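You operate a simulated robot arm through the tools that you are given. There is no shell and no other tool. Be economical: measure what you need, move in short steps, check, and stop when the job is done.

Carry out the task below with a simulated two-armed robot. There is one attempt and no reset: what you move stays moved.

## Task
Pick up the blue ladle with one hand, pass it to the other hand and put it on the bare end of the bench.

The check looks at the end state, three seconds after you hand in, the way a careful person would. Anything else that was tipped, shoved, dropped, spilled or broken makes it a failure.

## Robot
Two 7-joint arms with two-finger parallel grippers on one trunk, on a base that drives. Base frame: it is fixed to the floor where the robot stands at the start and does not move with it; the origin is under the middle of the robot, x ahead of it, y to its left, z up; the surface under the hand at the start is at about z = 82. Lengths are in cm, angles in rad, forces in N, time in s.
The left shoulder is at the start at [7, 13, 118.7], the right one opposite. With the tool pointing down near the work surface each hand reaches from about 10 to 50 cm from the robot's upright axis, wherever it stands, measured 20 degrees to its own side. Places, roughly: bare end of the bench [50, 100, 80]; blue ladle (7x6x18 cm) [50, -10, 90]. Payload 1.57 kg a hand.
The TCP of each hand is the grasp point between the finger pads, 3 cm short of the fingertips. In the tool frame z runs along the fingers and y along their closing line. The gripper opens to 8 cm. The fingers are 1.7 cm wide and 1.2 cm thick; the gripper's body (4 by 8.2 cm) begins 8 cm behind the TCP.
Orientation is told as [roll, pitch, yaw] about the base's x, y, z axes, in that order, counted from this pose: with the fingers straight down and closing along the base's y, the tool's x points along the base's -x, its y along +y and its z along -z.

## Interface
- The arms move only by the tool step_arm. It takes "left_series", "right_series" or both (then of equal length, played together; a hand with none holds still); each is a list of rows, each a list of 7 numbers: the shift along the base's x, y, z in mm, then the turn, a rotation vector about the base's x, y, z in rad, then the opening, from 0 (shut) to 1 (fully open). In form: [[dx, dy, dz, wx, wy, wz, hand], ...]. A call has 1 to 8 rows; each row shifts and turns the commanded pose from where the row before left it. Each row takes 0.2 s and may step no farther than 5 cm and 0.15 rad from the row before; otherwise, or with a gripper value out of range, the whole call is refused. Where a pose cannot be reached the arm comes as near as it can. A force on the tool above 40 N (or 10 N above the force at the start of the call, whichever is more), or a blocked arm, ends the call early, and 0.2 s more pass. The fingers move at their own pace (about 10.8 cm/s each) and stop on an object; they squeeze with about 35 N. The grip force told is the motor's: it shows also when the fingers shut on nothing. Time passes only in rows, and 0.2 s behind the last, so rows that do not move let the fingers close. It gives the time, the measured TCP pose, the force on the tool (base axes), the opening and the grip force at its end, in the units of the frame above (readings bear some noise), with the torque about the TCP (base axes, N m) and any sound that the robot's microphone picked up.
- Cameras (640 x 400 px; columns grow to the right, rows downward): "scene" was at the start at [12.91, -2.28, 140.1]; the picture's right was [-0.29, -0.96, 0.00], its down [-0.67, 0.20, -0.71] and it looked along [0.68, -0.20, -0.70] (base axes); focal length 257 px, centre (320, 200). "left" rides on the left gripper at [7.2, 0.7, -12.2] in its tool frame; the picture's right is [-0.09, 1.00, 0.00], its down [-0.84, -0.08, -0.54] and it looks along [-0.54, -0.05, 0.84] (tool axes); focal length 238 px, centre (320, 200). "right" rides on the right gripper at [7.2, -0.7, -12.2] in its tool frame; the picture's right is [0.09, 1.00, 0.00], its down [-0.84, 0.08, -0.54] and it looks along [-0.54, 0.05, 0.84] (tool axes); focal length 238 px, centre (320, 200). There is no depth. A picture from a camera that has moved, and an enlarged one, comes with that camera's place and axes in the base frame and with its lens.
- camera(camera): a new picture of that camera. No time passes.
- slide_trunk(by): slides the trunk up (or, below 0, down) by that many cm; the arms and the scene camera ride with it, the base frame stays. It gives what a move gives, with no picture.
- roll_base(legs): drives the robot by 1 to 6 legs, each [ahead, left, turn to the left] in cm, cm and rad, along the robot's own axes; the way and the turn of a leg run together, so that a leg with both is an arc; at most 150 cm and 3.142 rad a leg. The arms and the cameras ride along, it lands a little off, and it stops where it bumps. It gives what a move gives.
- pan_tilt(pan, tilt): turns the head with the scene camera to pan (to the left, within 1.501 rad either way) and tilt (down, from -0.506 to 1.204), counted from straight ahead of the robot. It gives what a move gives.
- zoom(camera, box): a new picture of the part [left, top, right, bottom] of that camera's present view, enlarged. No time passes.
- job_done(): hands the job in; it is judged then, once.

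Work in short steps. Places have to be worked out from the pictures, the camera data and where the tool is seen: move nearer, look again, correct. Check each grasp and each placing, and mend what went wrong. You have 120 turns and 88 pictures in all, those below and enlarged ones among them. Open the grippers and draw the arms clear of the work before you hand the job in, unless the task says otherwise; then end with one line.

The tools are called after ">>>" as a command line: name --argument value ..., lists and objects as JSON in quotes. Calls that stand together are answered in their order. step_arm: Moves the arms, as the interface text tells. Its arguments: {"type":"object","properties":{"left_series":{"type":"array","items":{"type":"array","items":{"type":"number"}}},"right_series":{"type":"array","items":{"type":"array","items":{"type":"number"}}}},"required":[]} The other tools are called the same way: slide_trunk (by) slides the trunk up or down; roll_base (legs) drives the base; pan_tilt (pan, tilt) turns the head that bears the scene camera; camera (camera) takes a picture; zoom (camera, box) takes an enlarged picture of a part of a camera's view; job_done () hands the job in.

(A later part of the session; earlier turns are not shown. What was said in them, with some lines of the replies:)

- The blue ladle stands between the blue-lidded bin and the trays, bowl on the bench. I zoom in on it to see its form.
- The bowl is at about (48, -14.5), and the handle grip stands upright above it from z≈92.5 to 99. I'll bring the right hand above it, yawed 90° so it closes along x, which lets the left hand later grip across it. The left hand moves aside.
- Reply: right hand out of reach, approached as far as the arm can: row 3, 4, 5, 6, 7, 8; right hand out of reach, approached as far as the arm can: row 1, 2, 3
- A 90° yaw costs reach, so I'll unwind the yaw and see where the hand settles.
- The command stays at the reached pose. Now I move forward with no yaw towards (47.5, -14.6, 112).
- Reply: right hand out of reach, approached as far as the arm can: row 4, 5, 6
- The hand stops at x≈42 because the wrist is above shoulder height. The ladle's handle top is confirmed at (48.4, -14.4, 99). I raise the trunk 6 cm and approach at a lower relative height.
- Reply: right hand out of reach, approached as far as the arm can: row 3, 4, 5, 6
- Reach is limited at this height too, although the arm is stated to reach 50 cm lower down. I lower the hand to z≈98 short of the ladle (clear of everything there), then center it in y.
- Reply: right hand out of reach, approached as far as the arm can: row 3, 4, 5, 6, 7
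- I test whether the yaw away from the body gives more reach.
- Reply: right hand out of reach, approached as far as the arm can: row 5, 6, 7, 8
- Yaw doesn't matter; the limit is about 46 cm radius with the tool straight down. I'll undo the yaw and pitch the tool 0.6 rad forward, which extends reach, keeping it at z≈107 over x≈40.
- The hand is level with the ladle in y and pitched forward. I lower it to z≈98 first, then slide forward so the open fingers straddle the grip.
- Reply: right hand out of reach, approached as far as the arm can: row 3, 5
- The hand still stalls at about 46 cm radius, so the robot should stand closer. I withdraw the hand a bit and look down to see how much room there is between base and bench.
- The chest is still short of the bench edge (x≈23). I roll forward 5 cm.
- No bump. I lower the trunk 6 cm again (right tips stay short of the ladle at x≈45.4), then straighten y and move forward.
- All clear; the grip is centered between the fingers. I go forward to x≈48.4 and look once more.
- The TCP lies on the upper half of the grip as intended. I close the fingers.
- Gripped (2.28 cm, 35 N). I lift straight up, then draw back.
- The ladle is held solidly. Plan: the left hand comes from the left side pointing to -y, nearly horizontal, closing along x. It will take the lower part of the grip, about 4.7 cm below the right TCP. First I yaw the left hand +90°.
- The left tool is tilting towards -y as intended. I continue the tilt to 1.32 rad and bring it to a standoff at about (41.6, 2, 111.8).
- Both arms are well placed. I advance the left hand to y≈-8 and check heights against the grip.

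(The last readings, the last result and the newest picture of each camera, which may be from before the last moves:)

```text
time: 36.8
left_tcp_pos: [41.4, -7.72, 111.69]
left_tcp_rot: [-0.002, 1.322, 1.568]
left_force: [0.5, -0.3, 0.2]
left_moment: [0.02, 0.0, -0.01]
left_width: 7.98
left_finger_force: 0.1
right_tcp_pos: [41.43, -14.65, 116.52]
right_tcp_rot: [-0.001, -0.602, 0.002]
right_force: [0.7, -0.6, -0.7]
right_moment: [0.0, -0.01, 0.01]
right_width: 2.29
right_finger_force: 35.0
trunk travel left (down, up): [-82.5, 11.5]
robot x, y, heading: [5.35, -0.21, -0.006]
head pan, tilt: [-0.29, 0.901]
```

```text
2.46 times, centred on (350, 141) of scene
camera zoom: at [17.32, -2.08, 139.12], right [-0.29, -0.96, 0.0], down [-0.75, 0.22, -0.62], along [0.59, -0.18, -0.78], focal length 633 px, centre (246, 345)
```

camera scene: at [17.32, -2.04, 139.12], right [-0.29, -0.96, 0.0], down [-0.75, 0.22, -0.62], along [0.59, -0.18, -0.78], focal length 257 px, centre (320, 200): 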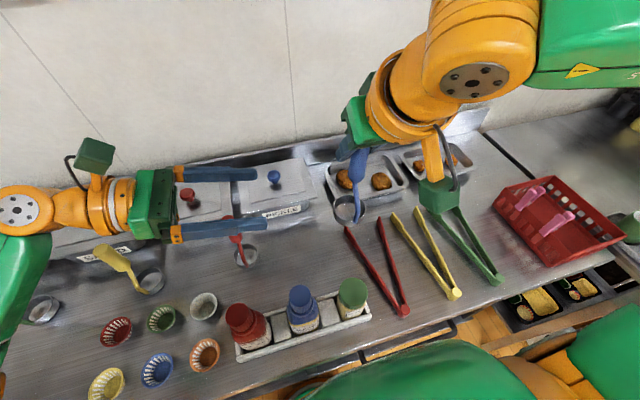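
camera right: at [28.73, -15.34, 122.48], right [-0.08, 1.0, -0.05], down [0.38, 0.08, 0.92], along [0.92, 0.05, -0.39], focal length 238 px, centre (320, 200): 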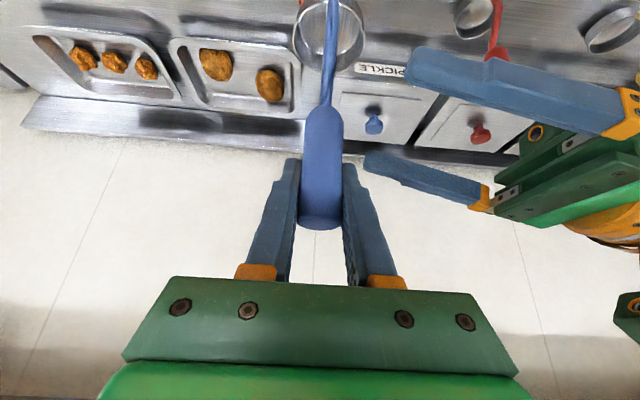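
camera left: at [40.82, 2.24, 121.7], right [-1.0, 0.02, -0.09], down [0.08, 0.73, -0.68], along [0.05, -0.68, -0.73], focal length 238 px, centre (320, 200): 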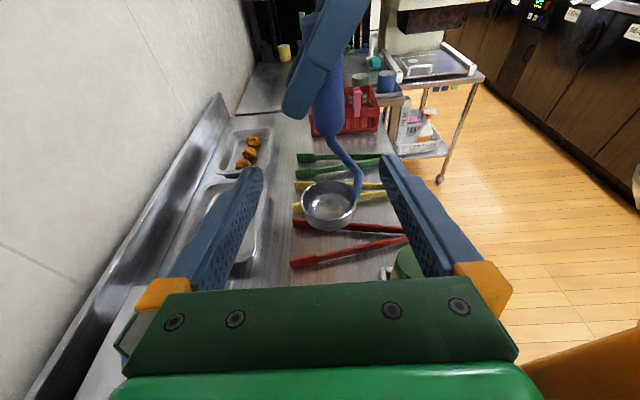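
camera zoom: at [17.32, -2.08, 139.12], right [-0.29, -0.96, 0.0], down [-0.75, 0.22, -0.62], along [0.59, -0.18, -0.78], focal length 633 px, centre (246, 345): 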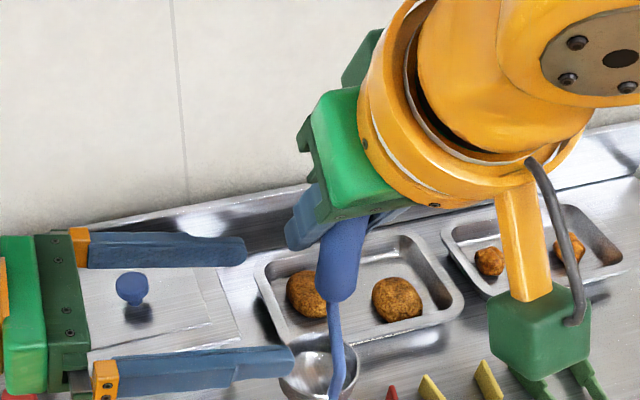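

The grip's lower end sits at about x≈40.4 and z≈111.3, and the right fingertips end at about z≈113.6. I flatten the left tilt by 0.1, raise it 4 mm, shift x by -9 mm and advance to the handle, then check.

>>> step_arm --left_series '[[-9, 0, 4, -0.1, 0, 0, 1], [0, -15, 0, 0, 0, 0, 1], [0, -15, 0, 0, 0, 0, 1], [0, 0, 0, 0, 0, 0, 1]]'

>>> camera --camera "left"

>>> camera --camera "right"

```text
time: 37.8
left_tcp_pos: [40.6, -10.81, 112.13]
left_tcp_rot: [-0.005, 1.42, 1.567]
left_force: [-0.4, -1.1, -0.1]
left_moment: [0.02, 0.02, 0.04]
left_width: 8.02
left_finger_force: 0.0
right_tcp_pos: [41.43, -14.65, 116.41]
right_tcp_rot: [-0.001, -0.601, 0.001]
right_force: [-0.1, -0.5, -1.2]
right_moment: [0.01, -0.01, 0.0]
right_width: 2.32
right_finger_force: 34.5
trunk travel left (down, up): [-82.5, 11.5]
robot x, y, heading: [4.82, 0.29, -0.0]
head pan, tilt: [-0.29, 0.901]
```

```text
56 pictures are left
camera left: at [39.95, 0.04, 121.11], right [-1.0, 0.01, -0.09], down [0.08, 0.66, -0.75], along [0.05, -0.75, -0.66], focal length 238 px, centre (320, 200)
```

left: 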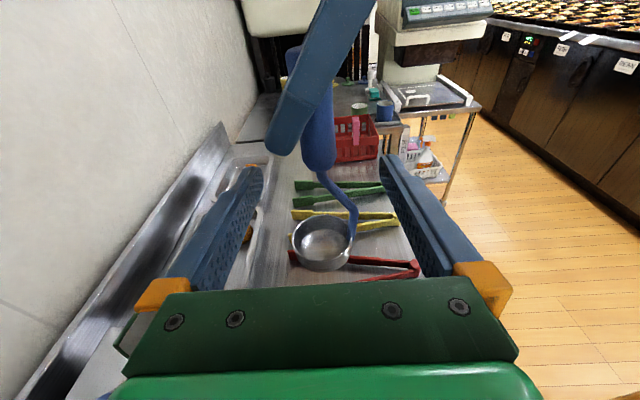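

```text
55 pictures are left
camera right: at [28.72, -15.34, 122.48], right [-0.08, 1.0, -0.05], down [0.38, 0.08, 0.92], along [0.92, 0.05, -0.39], focal length 238 px, centre (320, 200)
```

right: 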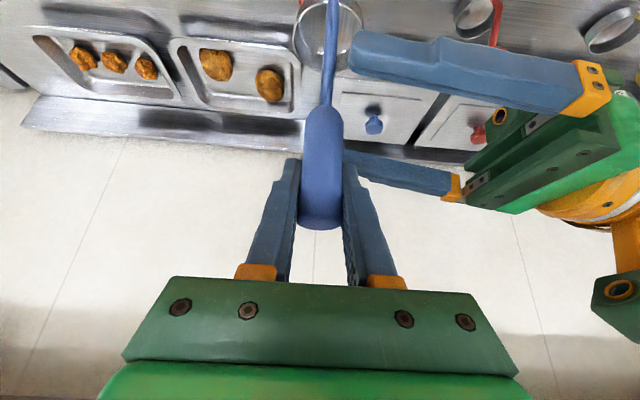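

Spacing looks fine, with the left fingers just below the right fingertips. I lower 2 mm for margin and advance to the handle axis.

>>> step_arm --left_series '[[0, -15, -2, 0, 0, 0, 1], [0, -13, 0, 0, 0, 0, 1], [0, -10, 0, 0, 0, 0, 1], [0, 0, 0, 0, 0, 0, 1]]'

>>> camera --camera "left"

>>> camera --camera "right"

```text
time: 38.8
left_tcp_pos: [40.57, -14.84, 111.86]
left_tcp_rot: [-0.005, 1.421, 1.567]
left_force: [0.5, 0.1, 0.3]
left_moment: [-0.03, 0.01, -0.01]
left_width: 8.02
left_finger_force: 0.0
right_tcp_pos: [41.55, -14.69, 116.4]
right_tcp_rot: [0.004, -0.599, 0.001]
right_force: [-0.5, 0.1, -2.1]
right_moment: [0.0, 0.02, -0.03]
right_width: 2.34
right_finger_force: 35.0
trunk travel left (down, up): [-82.5, 11.5]
robot x, y, heading: [4.83, 0.34, -0.004]
head pan, tilt: [-0.29, 0.901]
```

```text
54 pictures are left
camera left: at [39.95, -3.83, 120.82], right [-1.0, 0.01, -0.09], down [0.08, 0.66, -0.75], along [0.05, -0.75, -0.66], focal length 238 px, centre (320, 200)
```

left: 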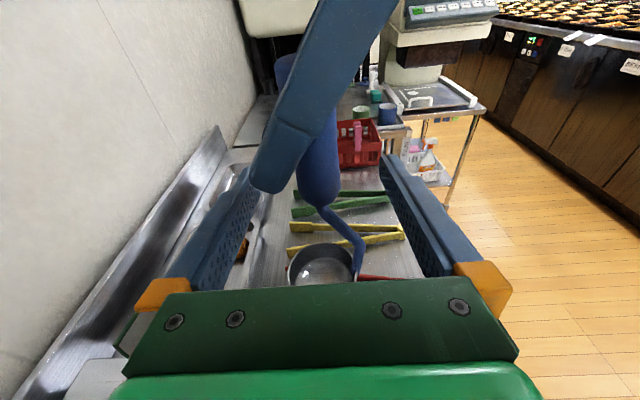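

```text
53 pictures are left
camera right: at [28.74, -15.37, 122.48], right [-0.08, 1.0, -0.05], down [0.38, 0.08, 0.92], along [0.92, 0.05, -0.39], focal length 238 px, centre (320, 200)
```

right: 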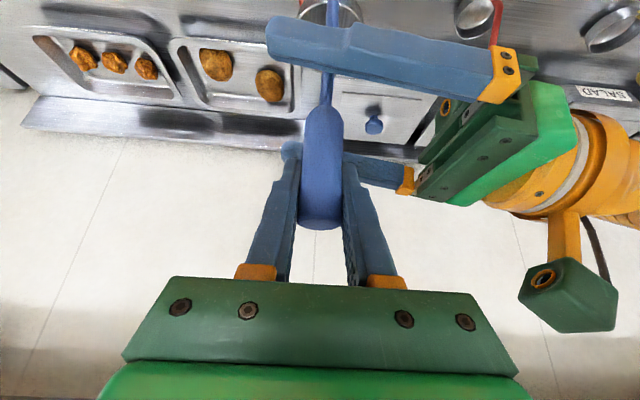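

The left TCP is on the lower grip, about 0.8 cm above its end and aligned in x, with clearance to the right fingertips. I close the left hand.

>>> step_arm --left_series '[[0, 0, 0, 0, 0, 0, 0.5], [0, 0, 0, 0, 0, 0, 0.3], [0, 0, 0, 0, 0, 0, 0], [0, 0, 0, 0, 0, 0, 0], [0, 0, 0, 0, 0, 0, 0]]'

>>> camera --camera "left"

>>> camera --camera "right"

```text
time: 40.0
left_tcp_pos: [40.7, -14.74, 111.74]
left_tcp_rot: [-0.004, 1.421, 1.568]
left_force: [-0.5, -2.0, 1.0]
left_moment: [0.25, 0.03, 0.13]
left_width: 2.28
left_finger_force: 35.3
right_tcp_pos: [41.57, -14.68, 116.51]
right_tcp_rot: [0.002, -0.601, 0.002]
right_force: [1.6, 1.3, -1.4]
right_moment: [-0.13, -0.11, -0.11]
right_width: 2.32
right_finger_force: 35.0
trunk travel left (down, up): [-82.5, 11.5]
robot x, y, heading: [5.2, 0.27, 0.001]
head pan, tilt: [-0.29, 0.901]
```

```text
52 pictures are left
camera left: at [39.95, -3.81, 120.82], right [-1.0, 0.01, -0.09], down [0.08, 0.66, -0.75], along [0.05, -0.75, -0.66], focal length 238 px, centre (320, 200)
```

left: 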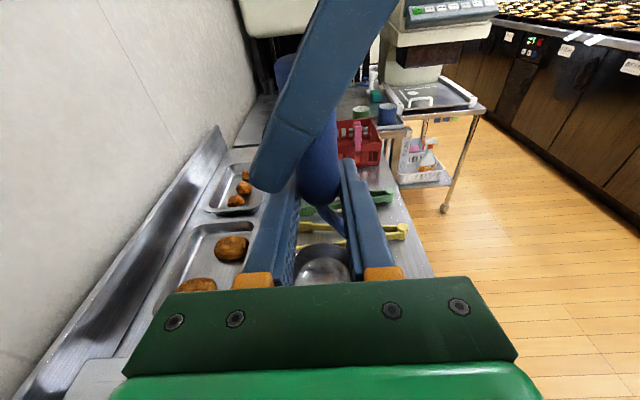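

```text
51 pictures are left
camera right: at [28.74, -15.37, 122.48], right [-0.08, 1.0, -0.05], down [0.38, 0.08, 0.92], along [0.92, 0.05, -0.39], focal length 238 px, centre (320, 200)
```

right: 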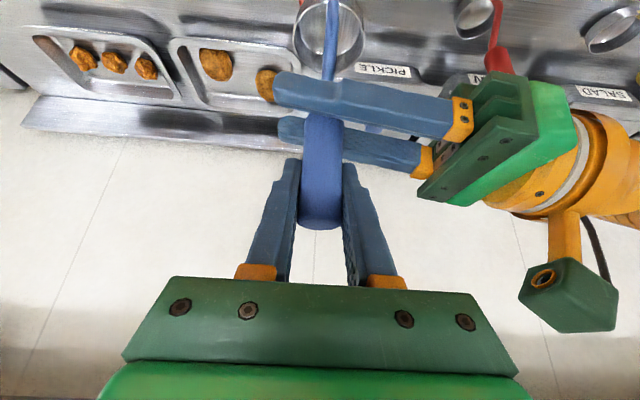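

Both hands hold. I open the right hand only halfway (to keep clear of the left fingers) and see whether the left one holds.

>>> step_arm --right_series '[[0, 0, 0, 0, 0, 0, 0.4], [0, 0, 0, 0, 0, 0, 0.5], [0, 0, 0, 0, 0, 0, 0.5]]'

>>> camera --camera "right"

```text
time: 40.8
left_tcp_pos: [40.63, -14.8, 111.84]
left_tcp_rot: [-0.004, 1.421, 1.567]
left_force: [0.1, 0.3, 0.1]
left_moment: [0.0, 0.02, 0.0]
left_width: 2.3
left_finger_force: 35.5
right_tcp_pos: [41.51, -14.64, 116.51]
right_tcp_rot: [0.004, -0.6, 0.002]
right_force: [0.4, -0.8, -0.6]
right_moment: [-0.01, 0.06, -0.02]
right_width: 4.0
right_finger_force: 0.0
trunk travel left (down, up): [-82.5, 11.5]
robot x, y, heading: [5.09, 0.03, 0.003]
head pan, tilt: [-0.29, 0.901]
```

```text
50 pictures are left
camera right: at [28.74, -15.37, 122.48], right [-0.08, 1.0, -0.05], down [0.38, 0.08, 0.92], along [0.92, 0.05, -0.39], focal length 238 px, centre (320, 200)
```

right: 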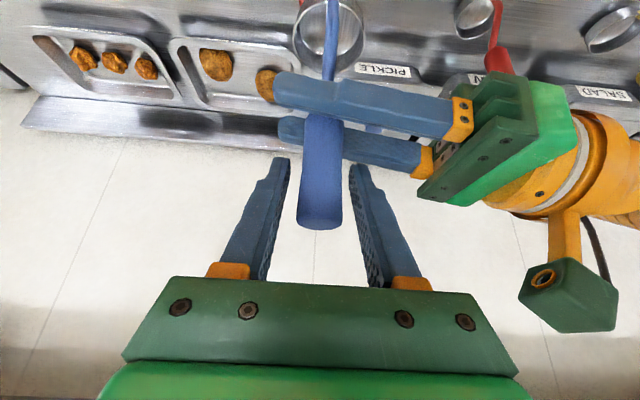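

The left hand holds the ladle steadily. I withdraw the right hand back along its own axis, then off to the right.

>>> step_arm --right_series '[[-11, 0, 16, 0, 0, 0, 0.5], [-17, 0, 25, 0, 0, 0, 0.5], [-17, 0, 25, 0, 0, 0, 0.5], [-10, -20, 10, 0, 0, 0, 0.5], [0, -40, 0, 0, 0.15, 0, 0.5], [0, -40, 0, 0, 0.15, 0, 0.5], [0, -40, 0, 0, 0.15, 0, 0.5], [0, -40, 0, 0, 0.15, 0, 0.5]]'

>>> camera --camera "scene"

>>> camera --camera "left"

```text
time: 42.6
left_tcp_pos: [40.77, -14.95, 111.79]
left_tcp_rot: [0.005, 1.42, 1.575]
left_force: [-0.2, 0.3, 0.2]
left_moment: [-0.01, -0.02, -0.03]
left_width: 2.32
left_finger_force: 35.0
right_tcp_pos: [35.86, -31.82, 123.26]
right_tcp_rot: [0.002, 0.001, 0.001]
right_force: [-0.6, 0.0, 0.4]
right_moment: [-0.03, -0.01, 0.0]
right_width: 4.0
right_finger_force: 0.0
right hand out of reach, approached as far as the arm can: row 8
trunk travel left (down, up): [-82.5, 11.5]
robot x, y, heading: [5.16, -0.04, -0.003]
head pan, tilt: [-0.29, 0.901]
```

```text
49 pictures are left
camera scene: at [17.48, -2.25, 139.1], right [-0.29, -0.96, 0.0], down [-0.75, 0.22, -0.62], along [0.59, -0.18, -0.78], focal length 257 px, centre (320, 200)
```

scene: 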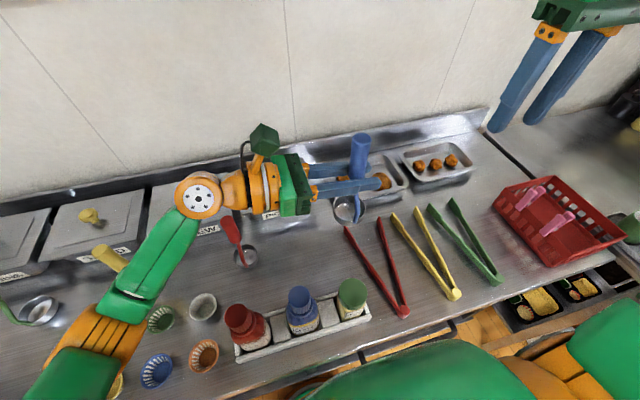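

```text
48 pictures are left
camera left: at [40.09, -3.93, 120.77], right [-1.0, 0.01, -0.09], down [0.08, 0.66, -0.75], along [0.05, -0.75, -0.66], focal length 238 px, centre (320, 200)
```

left: 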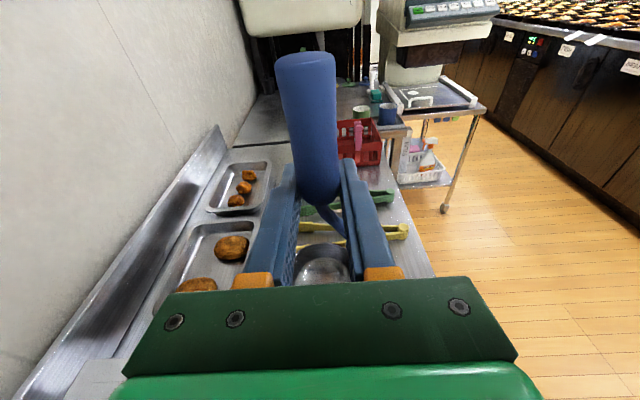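

The handover worked. Now I shift the left hand to y≈+11 and bring the right hand in closer, then raise the trunk for the drive.

>>> step_arm --left_series '[[0, 20, 10, 0, 0, 0, 0], [0, 40, 10, 0, 0, 0, 0], [0, 40, 10, 0, 0, 0, 0], [0, 40, 0, 0, 0, 0, 0], [0, 40, 0, 0, 0, 0, 0], [0, 40, 0, 0, 0, 0, 0], [0, 40, 0, 0, 0, 0, 0], [0, 0, 0, 0, 0, 0, 0]]'

>>> slide_trunk --by 6

>>> pan_tilt --pan 0.8 --tilt 0.7

>>> camera --camera "scene"

```text
time: 44.4
left_tcp_pos: [40.39, 11.16, 114.9]
left_tcp_rot: [-0.004, 1.42, 1.566]
left_force: [-0.2, 0.4, -1.0]
left_moment: [-0.01, 0.03, -0.03]
left_width: 2.3
left_finger_force: 34.7
right_tcp_pos: [35.66, -31.66, 123.4]
right_tcp_rot: [0.002, -0.002, 0.001]
right_force: [-0.7, 0.2, 0.0]
right_moment: [0.0, -0.01, 0.01]
right_width: 3.99
right_finger_force: 0.1
trunk travel left (down, up): [-82.5, 11.5]
robot x, y, heading: [4.98, -0.17, 0.007]
head pan, tilt: [-0.29, 0.901]
```

```text
time: 45.4
left_tcp_pos: [40.49, 11.17, 120.86]
left_tcp_rot: [-0.002, 1.419, 1.569]
left_force: [0.7, -0.6, -1.1]
left_moment: [0.03, -0.02, -0.01]
left_width: 2.3
left_finger_force: 35.1
right_tcp_pos: [35.75, -31.61, 129.31]
right_tcp_rot: [-0.001, -0.003, -0.001]
right_force: [-0.4, -0.2, -0.2]
right_moment: [0.0, 0.0, -0.03]
right_width: 4.02
right_finger_force: 0.1
trunk travel left (down, up): [-88.5, 5.5]
robot x, y, heading: [4.73, -0.26, 0.0]
head pan, tilt: [-0.29, 0.901]
```

```text
time: 46.7
left_tcp_pos: [40.31, 11.09, 120.9]
left_tcp_rot: [-0.005, 1.42, 1.569]
left_force: [-0.4, 0.4, -1.1]
left_moment: [-0.01, 0.03, 0.0]
left_width: 2.26
left_finger_force: 34.6
right_tcp_pos: [35.77, -31.78, 129.36]
right_tcp_rot: [-0.001, -0.002, 0.0]
right_force: [0.5, -0.2, 0.3]
right_moment: [0.01, -0.01, -0.01]
right_width: 3.97
right_finger_force: 0.1
trunk travel left (down, up): [-88.5, 5.5]
robot x, y, heading: [4.88, 0.11, -0.002]
head pan, tilt: [0.799, 0.7]
```

```text
47 pictures are left
camera scene: at [16.02, 6.15, 146.74], right [0.72, -0.7, 0.0], down [-0.45, -0.46, -0.76], along [0.53, 0.55, -0.64], focal length 257 px, centre (320, 200)
```

scene: 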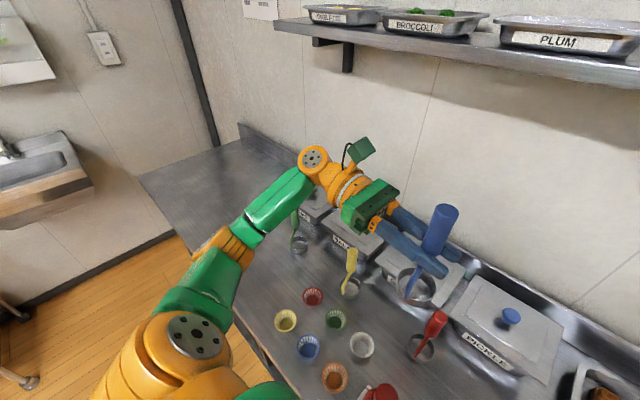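

Path to the left looks open. I back off 4 cm and drive 40 cm left, then check.

>>> roll_base --legs '[[-4, 0, 0], [0, 40, 0]]'

>>> camera --camera "scene"

```text
time: 49.7
left_tcp_pos: [36.2, 51.91, 120.99]
left_tcp_rot: [-0.004, 1.42, 1.576]
left_force: [-0.1, -0.6, -0.8]
left_moment: [0.0, 0.02, 0.01]
left_width: 2.28
left_finger_force: 35.0
right_tcp_pos: [31.93, 9.09, 129.36]
right_tcp_rot: [0.004, -0.003, 0.01]
right_force: [0.2, 0.4, 0.1]
right_moment: [0.01, 0.0, 0.02]
right_width: 3.99
right_finger_force: 0.0
trunk travel left (down, up): [-88.5, 5.5]
robot x, y, heading: [0.74, 41.11, 0.011]
head pan, tilt: [0.799, 0.7]
```

```text
46 pictures are left
camera scene: at [11.8, 46.72, 146.75], right [0.72, -0.69, 0.0], down [-0.45, -0.46, -0.77], along [0.53, 0.55, -0.64], focal length 257 px, centre (320, 200)
```

scene: 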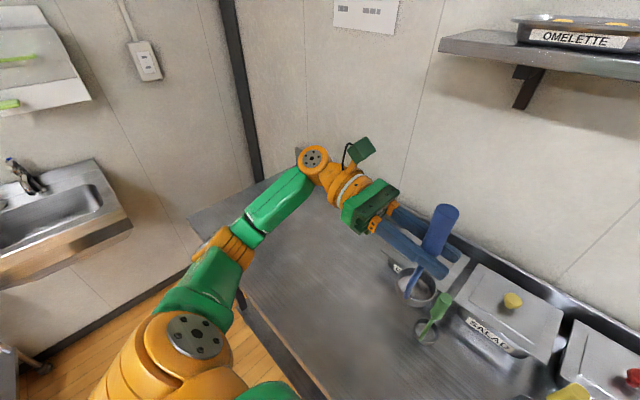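

Clear; the bench ends at y≈126 and the sink is beyond y≈145. I drive 40 cm more and then 4 cm ahead.

>>> roll_base --legs '[[0, 41, 0], [4, 0, 0]]'

>>> pan_tilt --pan 0.5 --tilt 0.9

>>> camera --camera "scene"

>>> camera --camera "left"

```text
time: 52.7
left_tcp_pos: [39.05, 92.77, 121.16]
left_tcp_rot: [-0.052, 1.419, 1.526]
left_force: [-0.7, -1.1, -0.9]
left_moment: [0.01, 0.02, 0.04]
left_width: 2.31
left_finger_force: 35.3
right_tcp_pos: [34.74, 49.86, 129.59]
right_tcp_rot: [0.001, -0.009, 0.007]
right_force: [0.1, -0.1, 0.2]
right_moment: [0.0, -0.06, -0.01]
right_width: 3.98
right_finger_force: 0.1
trunk travel left (down, up): [-88.5, 5.5]
robot x, y, heading: [4.69, 81.73, 0.009]
head pan, tilt: [0.799, 0.7]
```

```text
time: 53.5
left_tcp_pos: [39.88, 92.82, 120.96]
left_tcp_rot: [-0.009, 1.417, 1.57]
left_force: [0.6, -0.3, -0.6]
left_moment: [-0.03, 0.02, 0.02]
left_width: 2.27
left_finger_force: 35.1
right_tcp_pos: [35.38, 50.06, 129.43]
right_tcp_rot: [0.001, -0.004, 0.008]
right_force: [-0.1, 0.4, 0.0]
right_moment: [0.01, 0.01, -0.01]
right_width: 4.02
right_finger_force: 0.2
trunk travel left (down, up): [-88.5, 5.5]
robot x, y, heading: [4.23, 81.96, 0.011]
head pan, tilt: [0.499, 0.901]
```

```text
45 pictures are left
camera scene: at [16.11, 85.18, 145.14], right [0.49, -0.87, 0.0], down [-0.68, -0.38, -0.62], along [0.54, 0.3, -0.78], focal length 257 px, centre (320, 200)
```

scene: 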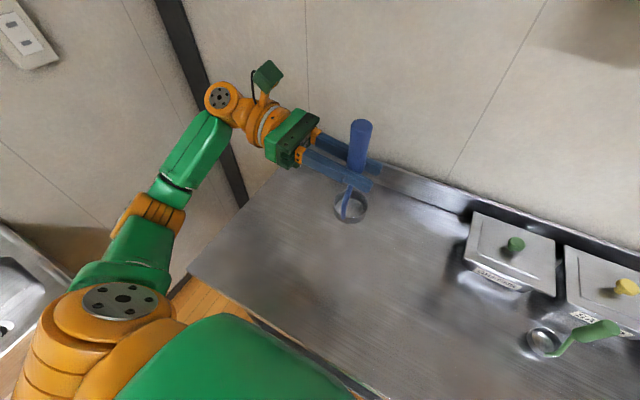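

```text
44 pictures are left
camera left: at [39.03, 103.76, 129.9], right [-1.0, 0.01, -0.09], down [0.07, 0.66, -0.75], along [0.06, -0.75, -0.66], focal length 238 px, centre (320, 200)
```

left: 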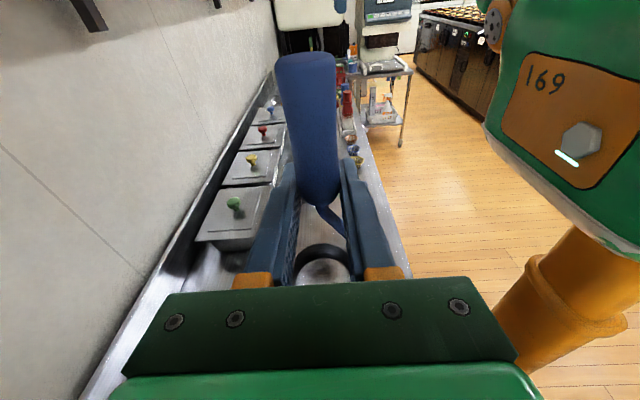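

I'm over the bare end. I move the ladle towards (44, 96) while lowering with the arm first.

>>> step_arm --left_series '[[10, 10, -15, 0, 0, 0, 0], [10, 10, -15, 0, 0, 0, 0], [10, 10, -15, 0, 0, 0, 0], [10, 0, -15, 0, 0, 0, 0], [0, 0, -20, 0, 0, 0, 0], [0, 0, -20, 0, 0, 0, 0], [0, 0, -20, 0, 0, 0, 0], [0, 0, 0, 0, 0, 0, 0]]'

>>> camera --camera "scene"

>>> camera --camera "right"

```text
time: 55.3
left_tcp_pos: [43.77, 95.85, 108.73]
left_tcp_rot: [-0.003, 1.419, 1.576]
left_force: [-0.9, 0.1, -1.0]
left_moment: [-0.01, -0.01, -0.02]
left_width: 2.26
left_finger_force: 35.0
right_tcp_pos: [35.47, 50.04, 129.45]
right_tcp_rot: [0.003, -0.003, 0.008]
right_force: [0.2, -0.5, -0.2]
right_moment: [-0.03, 0.01, 0.02]
right_width: 4.03
right_finger_force: 0.2
trunk travel left (down, up): [-88.5, 5.5]
robot x, y, heading: [4.61, 81.71, 0.007]
head pan, tilt: [0.499, 0.901]
```

```text
43 pictures are left
camera scene: at [16.2, 85.21, 145.12], right [0.48, -0.87, 0.0], down [-0.69, -0.38, -0.62], along [0.54, 0.3, -0.78], focal length 257 px, centre (320, 200)
```

scene: 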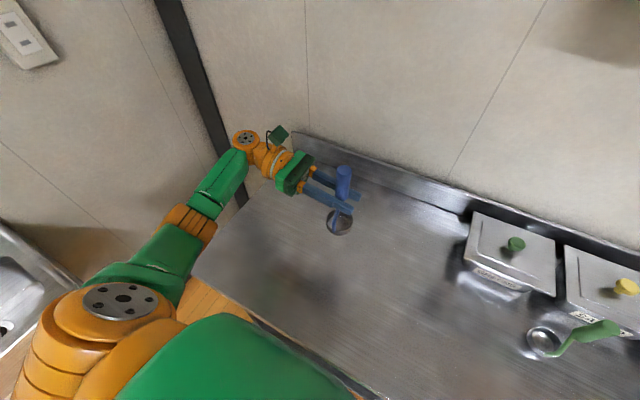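

```text
42 pictures are left
camera right: at [28.31, 49.23, 141.54], right [-0.1, 1.0, 0.0], down [0.84, 0.08, 0.54], along [0.54, 0.05, -0.84], focal length 238 px, centre (320, 200)
```

right: 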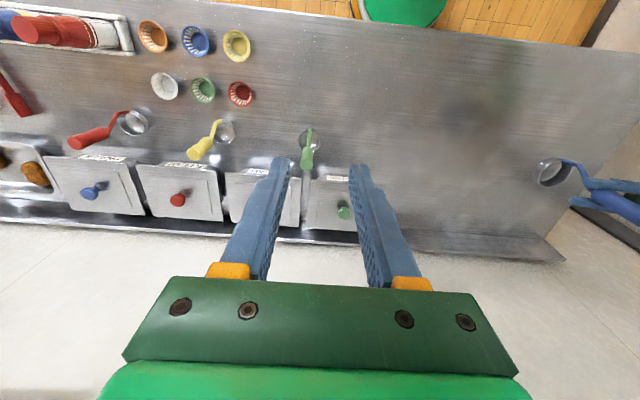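

Only ~16 cm to go. I lower the trunk by 11 cm (all arms well above things), then look from the right hand's camera.

>>> slide_trunk --by -11

>>> zoom --camera "scene" --box '[220, 90, 460, 240]'

>>> camera --camera "left"

```text
time: 56.7
left_tcp_pos: [43.95, 95.95, 97.79]
left_tcp_rot: [-0.004, 1.42, 1.575]
left_force: [-0.2, 1.6, -0.7]
left_moment: [0.02, -0.01, -0.01]
left_width: 2.3
left_finger_force: 35.8
right_tcp_pos: [35.62, 50.06, 118.48]
right_tcp_rot: [0.001, -0.003, 0.006]
right_force: [0.4, 0.3, -0.1]
right_moment: [-0.01, -0.02, 0.0]
right_width: 4.0
right_finger_force: 0.0
trunk travel left (down, up): [-77.5, 16.5]
robot x, y, heading: [4.66, 81.52, 0.004]
head pan, tilt: [0.499, 0.901]
```

```text
2.67 times, centred on (340, 165) of scene
camera zoom: at [16.19, 85.22, 134.12], right [0.48, -0.87, 0.0], down [-0.69, -0.38, -0.62], along [0.54, 0.3, -0.78], focal length 686 px, centre (267, 293)
```

zoom: 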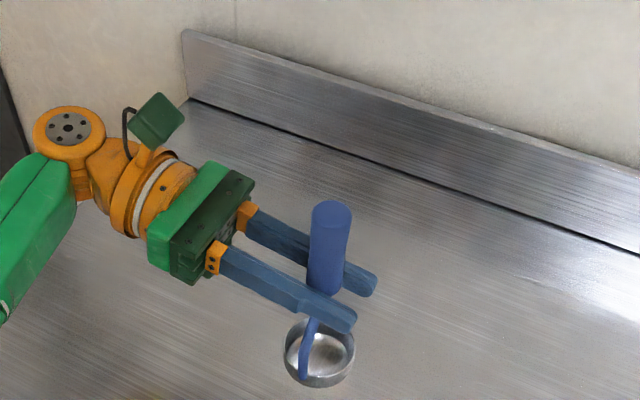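

```text
40 pictures are left
camera left: at [43.05, 106.88, 106.79], right [-1.0, 0.01, -0.09], down [0.07, 0.66, -0.75], along [0.06, -0.75, -0.66], focal length 238 px, centre (320, 200)
```

left: 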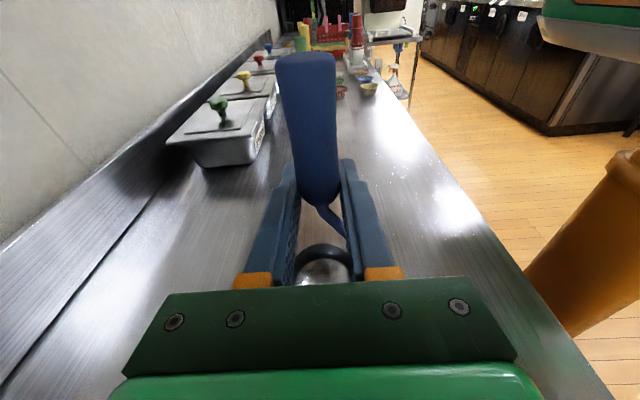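

Expected touchdown is at TCP z≈92.9. I lower 38 mm, then creep down watching the force.

>>> step_arm --left_series '[[0, 0, -15, 0, 0, 0, 0], [0, 0, -13, 0, 0, 0, 0], [0, 0, -10, 0, 0, 0, 0], [0, 0, 0, 0, 0, 0, 0]]'

>>> step_arm --left_series '[[0, 0, -3, 0, 0, 0, 0], [0, 0, -3, 0, 0, 0, 0], [0, 0, 0, 0, 0, 0, 0]]'

>>> zoom --camera "scene" --box '[250, 130, 410, 230]'

>>> zoom --camera "right" --box '[440, 80, 640, 205]'

```text
time: 57.7
left_tcp_pos: [43.85, 95.89, 94.0]
left_tcp_rot: [-0.003, 1.421, 1.574]
left_force: [0.1, 0.0, -1.6]
left_moment: [-0.01, 0.0, -0.02]
left_width: 2.28
left_finger_force: 35.4
right_tcp_pos: [35.56, 49.98, 118.4]
right_tcp_rot: [0.001, -0.001, 0.007]
right_force: [-0.6, -0.6, -0.7]
right_moment: [-0.04, -0.01, -0.01]
right_width: 3.99
right_finger_force: 0.0
trunk travel left (down, up): [-77.5, 16.5]
robot x, y, heading: [4.3, 81.52, 0.005]
head pan, tilt: [0.499, 0.901]
```

```text
time: 58.5
left_tcp_pos: [43.86, 96.0, 93.51]
left_tcp_rot: [-0.004, 1.421, 1.575]
left_force: [-0.7, 0.5, -1.7]
left_moment: [-0.02, 0.03, 0.0]
left_width: 2.28
left_finger_force: 35.6
right_tcp_pos: [35.48, 49.96, 118.38]
right_tcp_rot: [-0.001, -0.002, 0.005]
right_force: [-0.6, 0.3, -0.2]
right_moment: [0.04, 0.01, -0.06]
right_width: 4.0
right_finger_force: 0.1
trunk travel left (down, up): [-77.5, 16.5]
robot x, y, heading: [4.6, 81.31, 0.007]
head pan, tilt: [0.499, 0.901]
```

```text
4.00 times, centred on (330, 180) of scene
camera zoom: at [16.2, 85.22, 134.12], right [0.48, -0.87, 0.0], down [-0.69, -0.38, -0.62], along [0.54, 0.3, -0.78], focal length 1029 px, centre (280, 280)
```

zoom: 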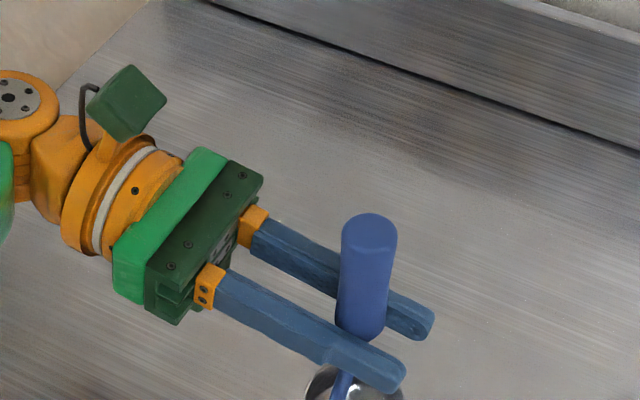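

```text
3.20 times, centred on (540, 142) of right
camera zoom: at [28.31, 49.23, 130.54], right [-0.1, 1.0, 0.0], down [0.84, 0.08, 0.54], along [0.54, 0.05, -0.84], focal length 763 px, centre (-384, 384)
```

zoom: 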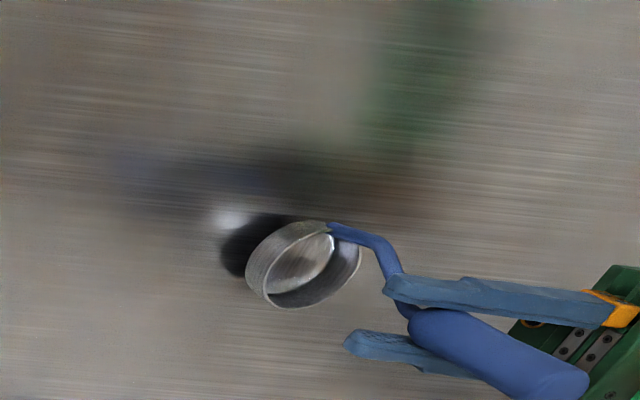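

The bowl seems still slightly above the bench (gap to its shadow). I creep down in 2 mm rows.

>>> step_arm --left_series '[[0, 0, -2, 0, 0, 0, 0], [0, 0, -2, 0, 0, 0, 0], [0, 0, 0, 0, 0, 0, 0]]'

>>> step_arm --left_series '[[0, 0, -2, 0, 0, 0, 0], [0, 0, 0, 0, 0, 0, 0]]'

>>> zoom --camera "right" --box '[480, 120, 600, 195]'

```text
time: 59.3
left_tcp_pos: [43.83, 95.9, 93.13]
left_tcp_rot: [-0.005, 1.421, 1.573]
left_force: [-0.7, -0.1, -1.9]
left_moment: [-0.01, 0.01, 0.02]
left_width: 2.28
left_finger_force: 34.9
right_tcp_pos: [35.49, 49.9, 118.45]
right_tcp_rot: [0.002, 0.0, 0.007]
right_force: [-0.2, -1.2, 0.3]
right_moment: [-0.02, 0.0, -0.04]
right_width: 4.01
right_finger_force: 0.0
trunk travel left (down, up): [-77.5, 16.5]
robot x, y, heading: [4.89, 81.49, 0.005]
head pan, tilt: [0.499, 0.901]
```

```text
time: 59.9
left_tcp_pos: [43.78, 95.93, 93.08]
left_tcp_rot: [-0.027, 1.422, 1.553]
left_force: [3.4, 2.2, 9.1]
left_moment: [0.08, -0.34, 0.05]
left_width: 2.3
left_finger_force: 35.6
right_tcp_pos: [35.37, 50.08, 118.46]
right_tcp_rot: [0.001, -0.004, 0.006]
right_force: [-0.4, 0.1, 0.1]
right_moment: [0.0, 0.0, 0.02]
right_width: 4.03
right_finger_force: 0.1
trunk travel left (down, up): [-77.5, 16.5]
robot x, y, heading: [4.38, 81.71, 0.002]
head pan, tilt: [0.499, 0.901]
```

```text
5.33 times, centred on (540, 158) of right
camera zoom: at [28.2, 49.23, 130.58], right [-0.1, 1.0, 0.0], down [0.83, 0.08, 0.54], along [0.54, 0.05, -0.84], focal length 1271 px, centre (-853, 427)
```

zoom: 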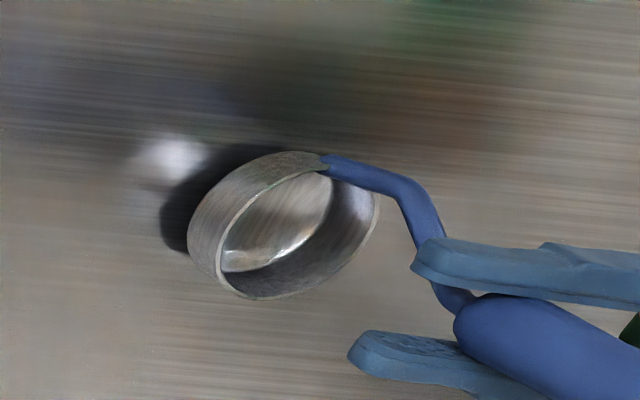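

Touchdown at z≈93.1 with 9 N. I ease up 1 mm and open the hand gently.

>>> step_arm --left_series '[[0, 0, 1, 0, 0, 0, 0], [0, 0, 0, 0, 0, 0, 0.32], [0, 0, 0, 0, 0, 0, 0.4], [0, 0, 0, 0, 0, 0, 0.5], [0, 0, 0, 0, 0, 0, 0.5]]'

>>> camera --camera "left"

>>> zoom --camera "right" --box '[480, 120, 640, 220]'

```text
time: 61.1
left_tcp_pos: [43.82, 95.82, 92.93]
left_tcp_rot: [-0.004, 1.422, 1.572]
left_force: [-0.6, 0.2, 0.8]
left_moment: [0.02, -0.03, -0.02]
left_width: 3.99
left_finger_force: 0.0
right_tcp_pos: [35.35, 49.92, 118.34]
right_tcp_rot: [0.003, -0.002, 0.007]
right_force: [-0.5, 0.2, -0.4]
right_moment: [-0.01, -0.02, -0.01]
right_width: 4.0
right_finger_force: 0.2
trunk travel left (down, up): [-77.5, 16.5]
robot x, y, heading: [4.33, 81.58, 0.004]
head pan, tilt: [0.499, 0.901]
```

```text
36 pictures are left
camera left: at [43.05, 106.89, 101.9], right [-1.0, 0.01, -0.09], down [0.07, 0.66, -0.75], along [0.06, -0.75, -0.66], focal length 238 px, centre (320, 200)
```

left: 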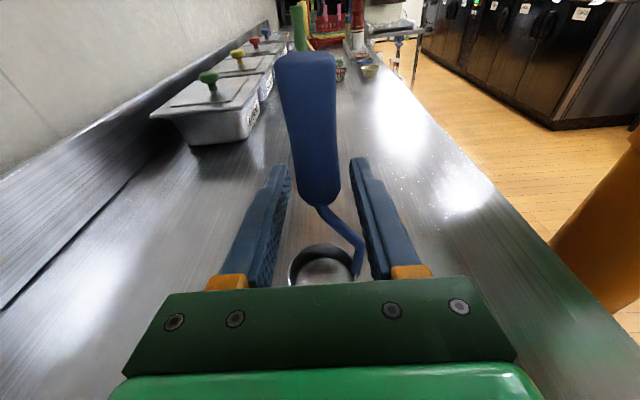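

```text
4.00 times, centred on (560, 170) of right
camera zoom: at [28.29, 49.22, 130.54], right [-0.1, 1.0, 0.0], down [0.83, 0.08, 0.54], along [0.54, 0.05, -0.84], focal length 953 px, centre (-640, 320)
```

zoom: 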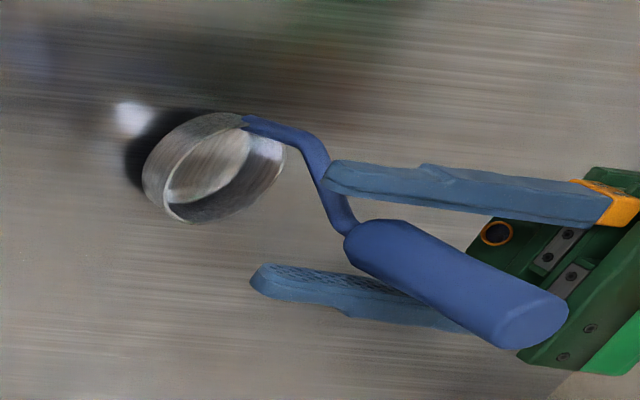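

The ladle stands free between the fingers. I open fully and back out along +y, the tool's axis.

>>> step_arm --left_series '[[0, 0, 0, 0, 0, 0, 0.8], [0, 0, 0, 0, 0, 0, 1], [0, 15, 2, 0, 0, 0, 1], [0, 20, 3, 0, 0, 0, 1], [0, 30, 5, 0, 0, 0, 1], [0, 30, 5, 0, 0, 0, 1], [0, 20, 30, 0, 0, 0, 1], [0, 0, 0, 0, 0, 0, 1]]'

>>> camera --camera "left"

>>> camera --camera "scene"

```text
time: 62.9
left_tcp_pos: [43.32, 103.77, 97.89]
left_tcp_rot: [-0.015, 1.418, 1.565]
left_force: [0.1, 0.1, 0.0]
left_moment: [-0.03, -0.02, -0.02]
left_width: 8.0
left_finger_force: 0.1
left hand out of reach, approached as far as the arm can: row 5, 6
right_tcp_pos: [35.49, 50.11, 118.45]
right_tcp_rot: [0.002, -0.002, 0.006]
right_force: [0.1, 0.6, 1.0]
right_moment: [-0.04, 0.02, 0.01]
right_width: 4.01
right_finger_force: 0.1
trunk travel left (down, up): [-77.5, 16.5]
robot x, y, heading: [4.43, 81.1, 0.003]
head pan, tilt: [0.499, 0.901]
```

```text
34 pictures are left
camera left: at [42.45, 114.65, 106.82], right [-1.0, 0.01, -0.09], down [0.07, 0.66, -0.75], along [0.06, -0.75, -0.66], focal length 238 px, centre (320, 200)
```

left: 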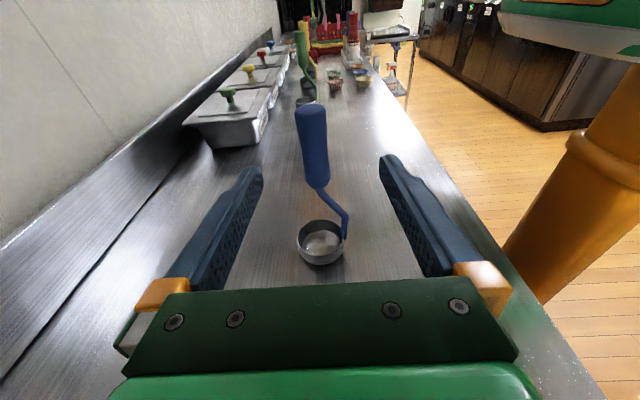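

```text
33 pictures are left
camera scene: at [16.18, 85.21, 134.12], right [0.48, -0.87, 0.0], down [-0.69, -0.38, -0.62], along [0.54, 0.3, -0.78], focal length 257 px, centre (320, 200)
```

scene: 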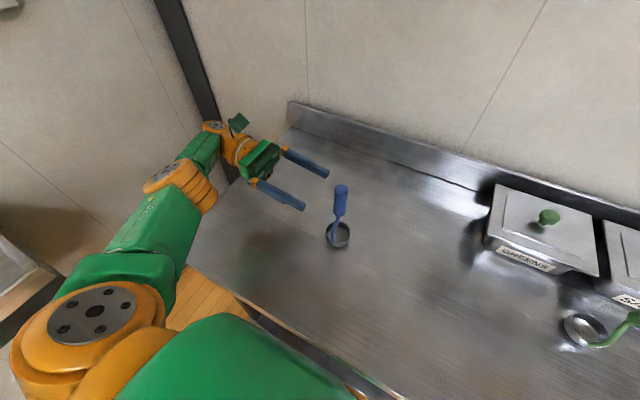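

The ladle stands upright on the bare end, and the left hand is behind it. I lift the left hand well clear and do a last check.

>>> step_arm --left_series '[[0, 0, 30, 0, 0, 0, 1], [0, 0, 35, 0, 0, 0, 1], [-10, 0, 35, 0, 0, 0, 1], [-20, 0, 30, 0, 0, 0, 1], [0, 0, 0, 0, 0, 0, 1]]'

>>> camera --camera "left"

>>> camera --camera "right"

```text
time: 64.1
left_tcp_pos: [40.17, 104.03, 111.0]
left_tcp_rot: [0.0, 1.42, 1.575]
left_force: [0.7, -0.2, -0.1]
left_moment: [-0.01, 0.0, 0.01]
left_width: 7.99
left_finger_force: 0.1
right_tcp_pos: [35.6, 49.91, 118.44]
right_tcp_rot: [0.002, -0.001, 0.007]
right_force: [0.9, 0.1, 0.2]
right_moment: [0.02, -0.04, 0.02]
right_width: 3.99
right_finger_force: 0.0
trunk travel left (down, up): [-77.5, 16.5]
robot x, y, heading: [4.51, 81.55, 0.012]
head pan, tilt: [0.499, 0.901]
```

```text
32 pictures are left
camera left: at [39.41, 114.96, 120.06], right [-1.0, 0.01, -0.09], down [0.07, 0.66, -0.75], along [0.06, -0.75, -0.66], focal length 238 px, centre (320, 200)
```

left: 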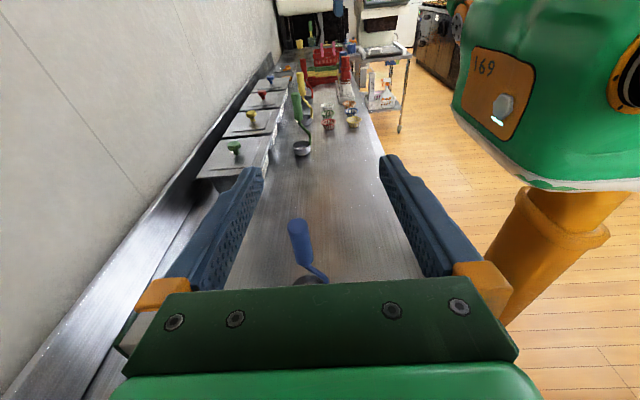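

```text
31 pictures are left
camera right: at [28.34, 49.22, 130.53], right [-0.1, 1.0, 0.0], down [0.84, 0.08, 0.54], along [0.54, 0.05, -0.84], focal length 238 px, centre (320, 200)
```

right: 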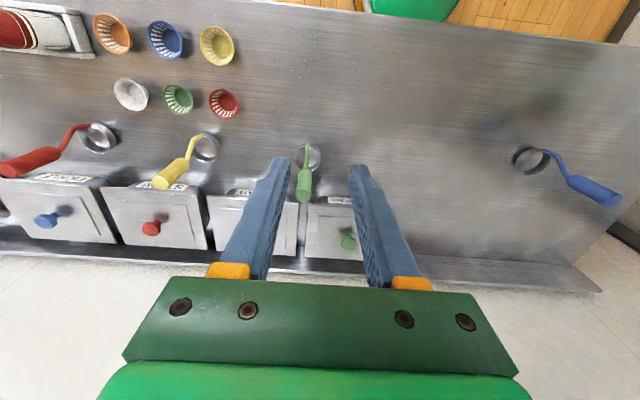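

The ladle stands on the bare end, both hands are clear and everything else is in place. I open the right gripper fully.

>>> step_arm --right_series '[[0, 0, 20, 0, 0, 0, 1], [0, 0, 0, 0, 0, 0, 1], [0, 0, 0, 0, 0, 0, 1]]'

>>> job_done

```text
time: 64.9
left_tcp_pos: [40.27, 104.11, 111.09]
left_tcp_rot: [-0.004, 1.421, 1.576]
left_force: [0.1, -0.4, 0.7]
left_moment: [-0.03, 0.02, 0.01]
left_width: 8.01
left_finger_force: 0.0
right_tcp_pos: [35.08, 50.72, 119.29]
right_tcp_rot: [-0.001, -0.004, 0.007]
right_force: [0.2, -0.2, -0.9]
right_moment: [0.0, 0.0, 0.05]
right_width: 8.01
right_finger_force: 0.1
right hand out of reach, approached as far as the arm can: row 1
trunk travel left (down, up): [-77.5, 16.5]
robot x, y, heading: [4.59, 81.52, 0.011]
head pan, tilt: [0.499, 0.901]
```

```text
The job is handed in.
```

I picked up the blue ladle with the right hand, passed it to the left and stood it upright on the bare end of the bench at about (44, 96); nothing else looked disturbed in the last pictures.
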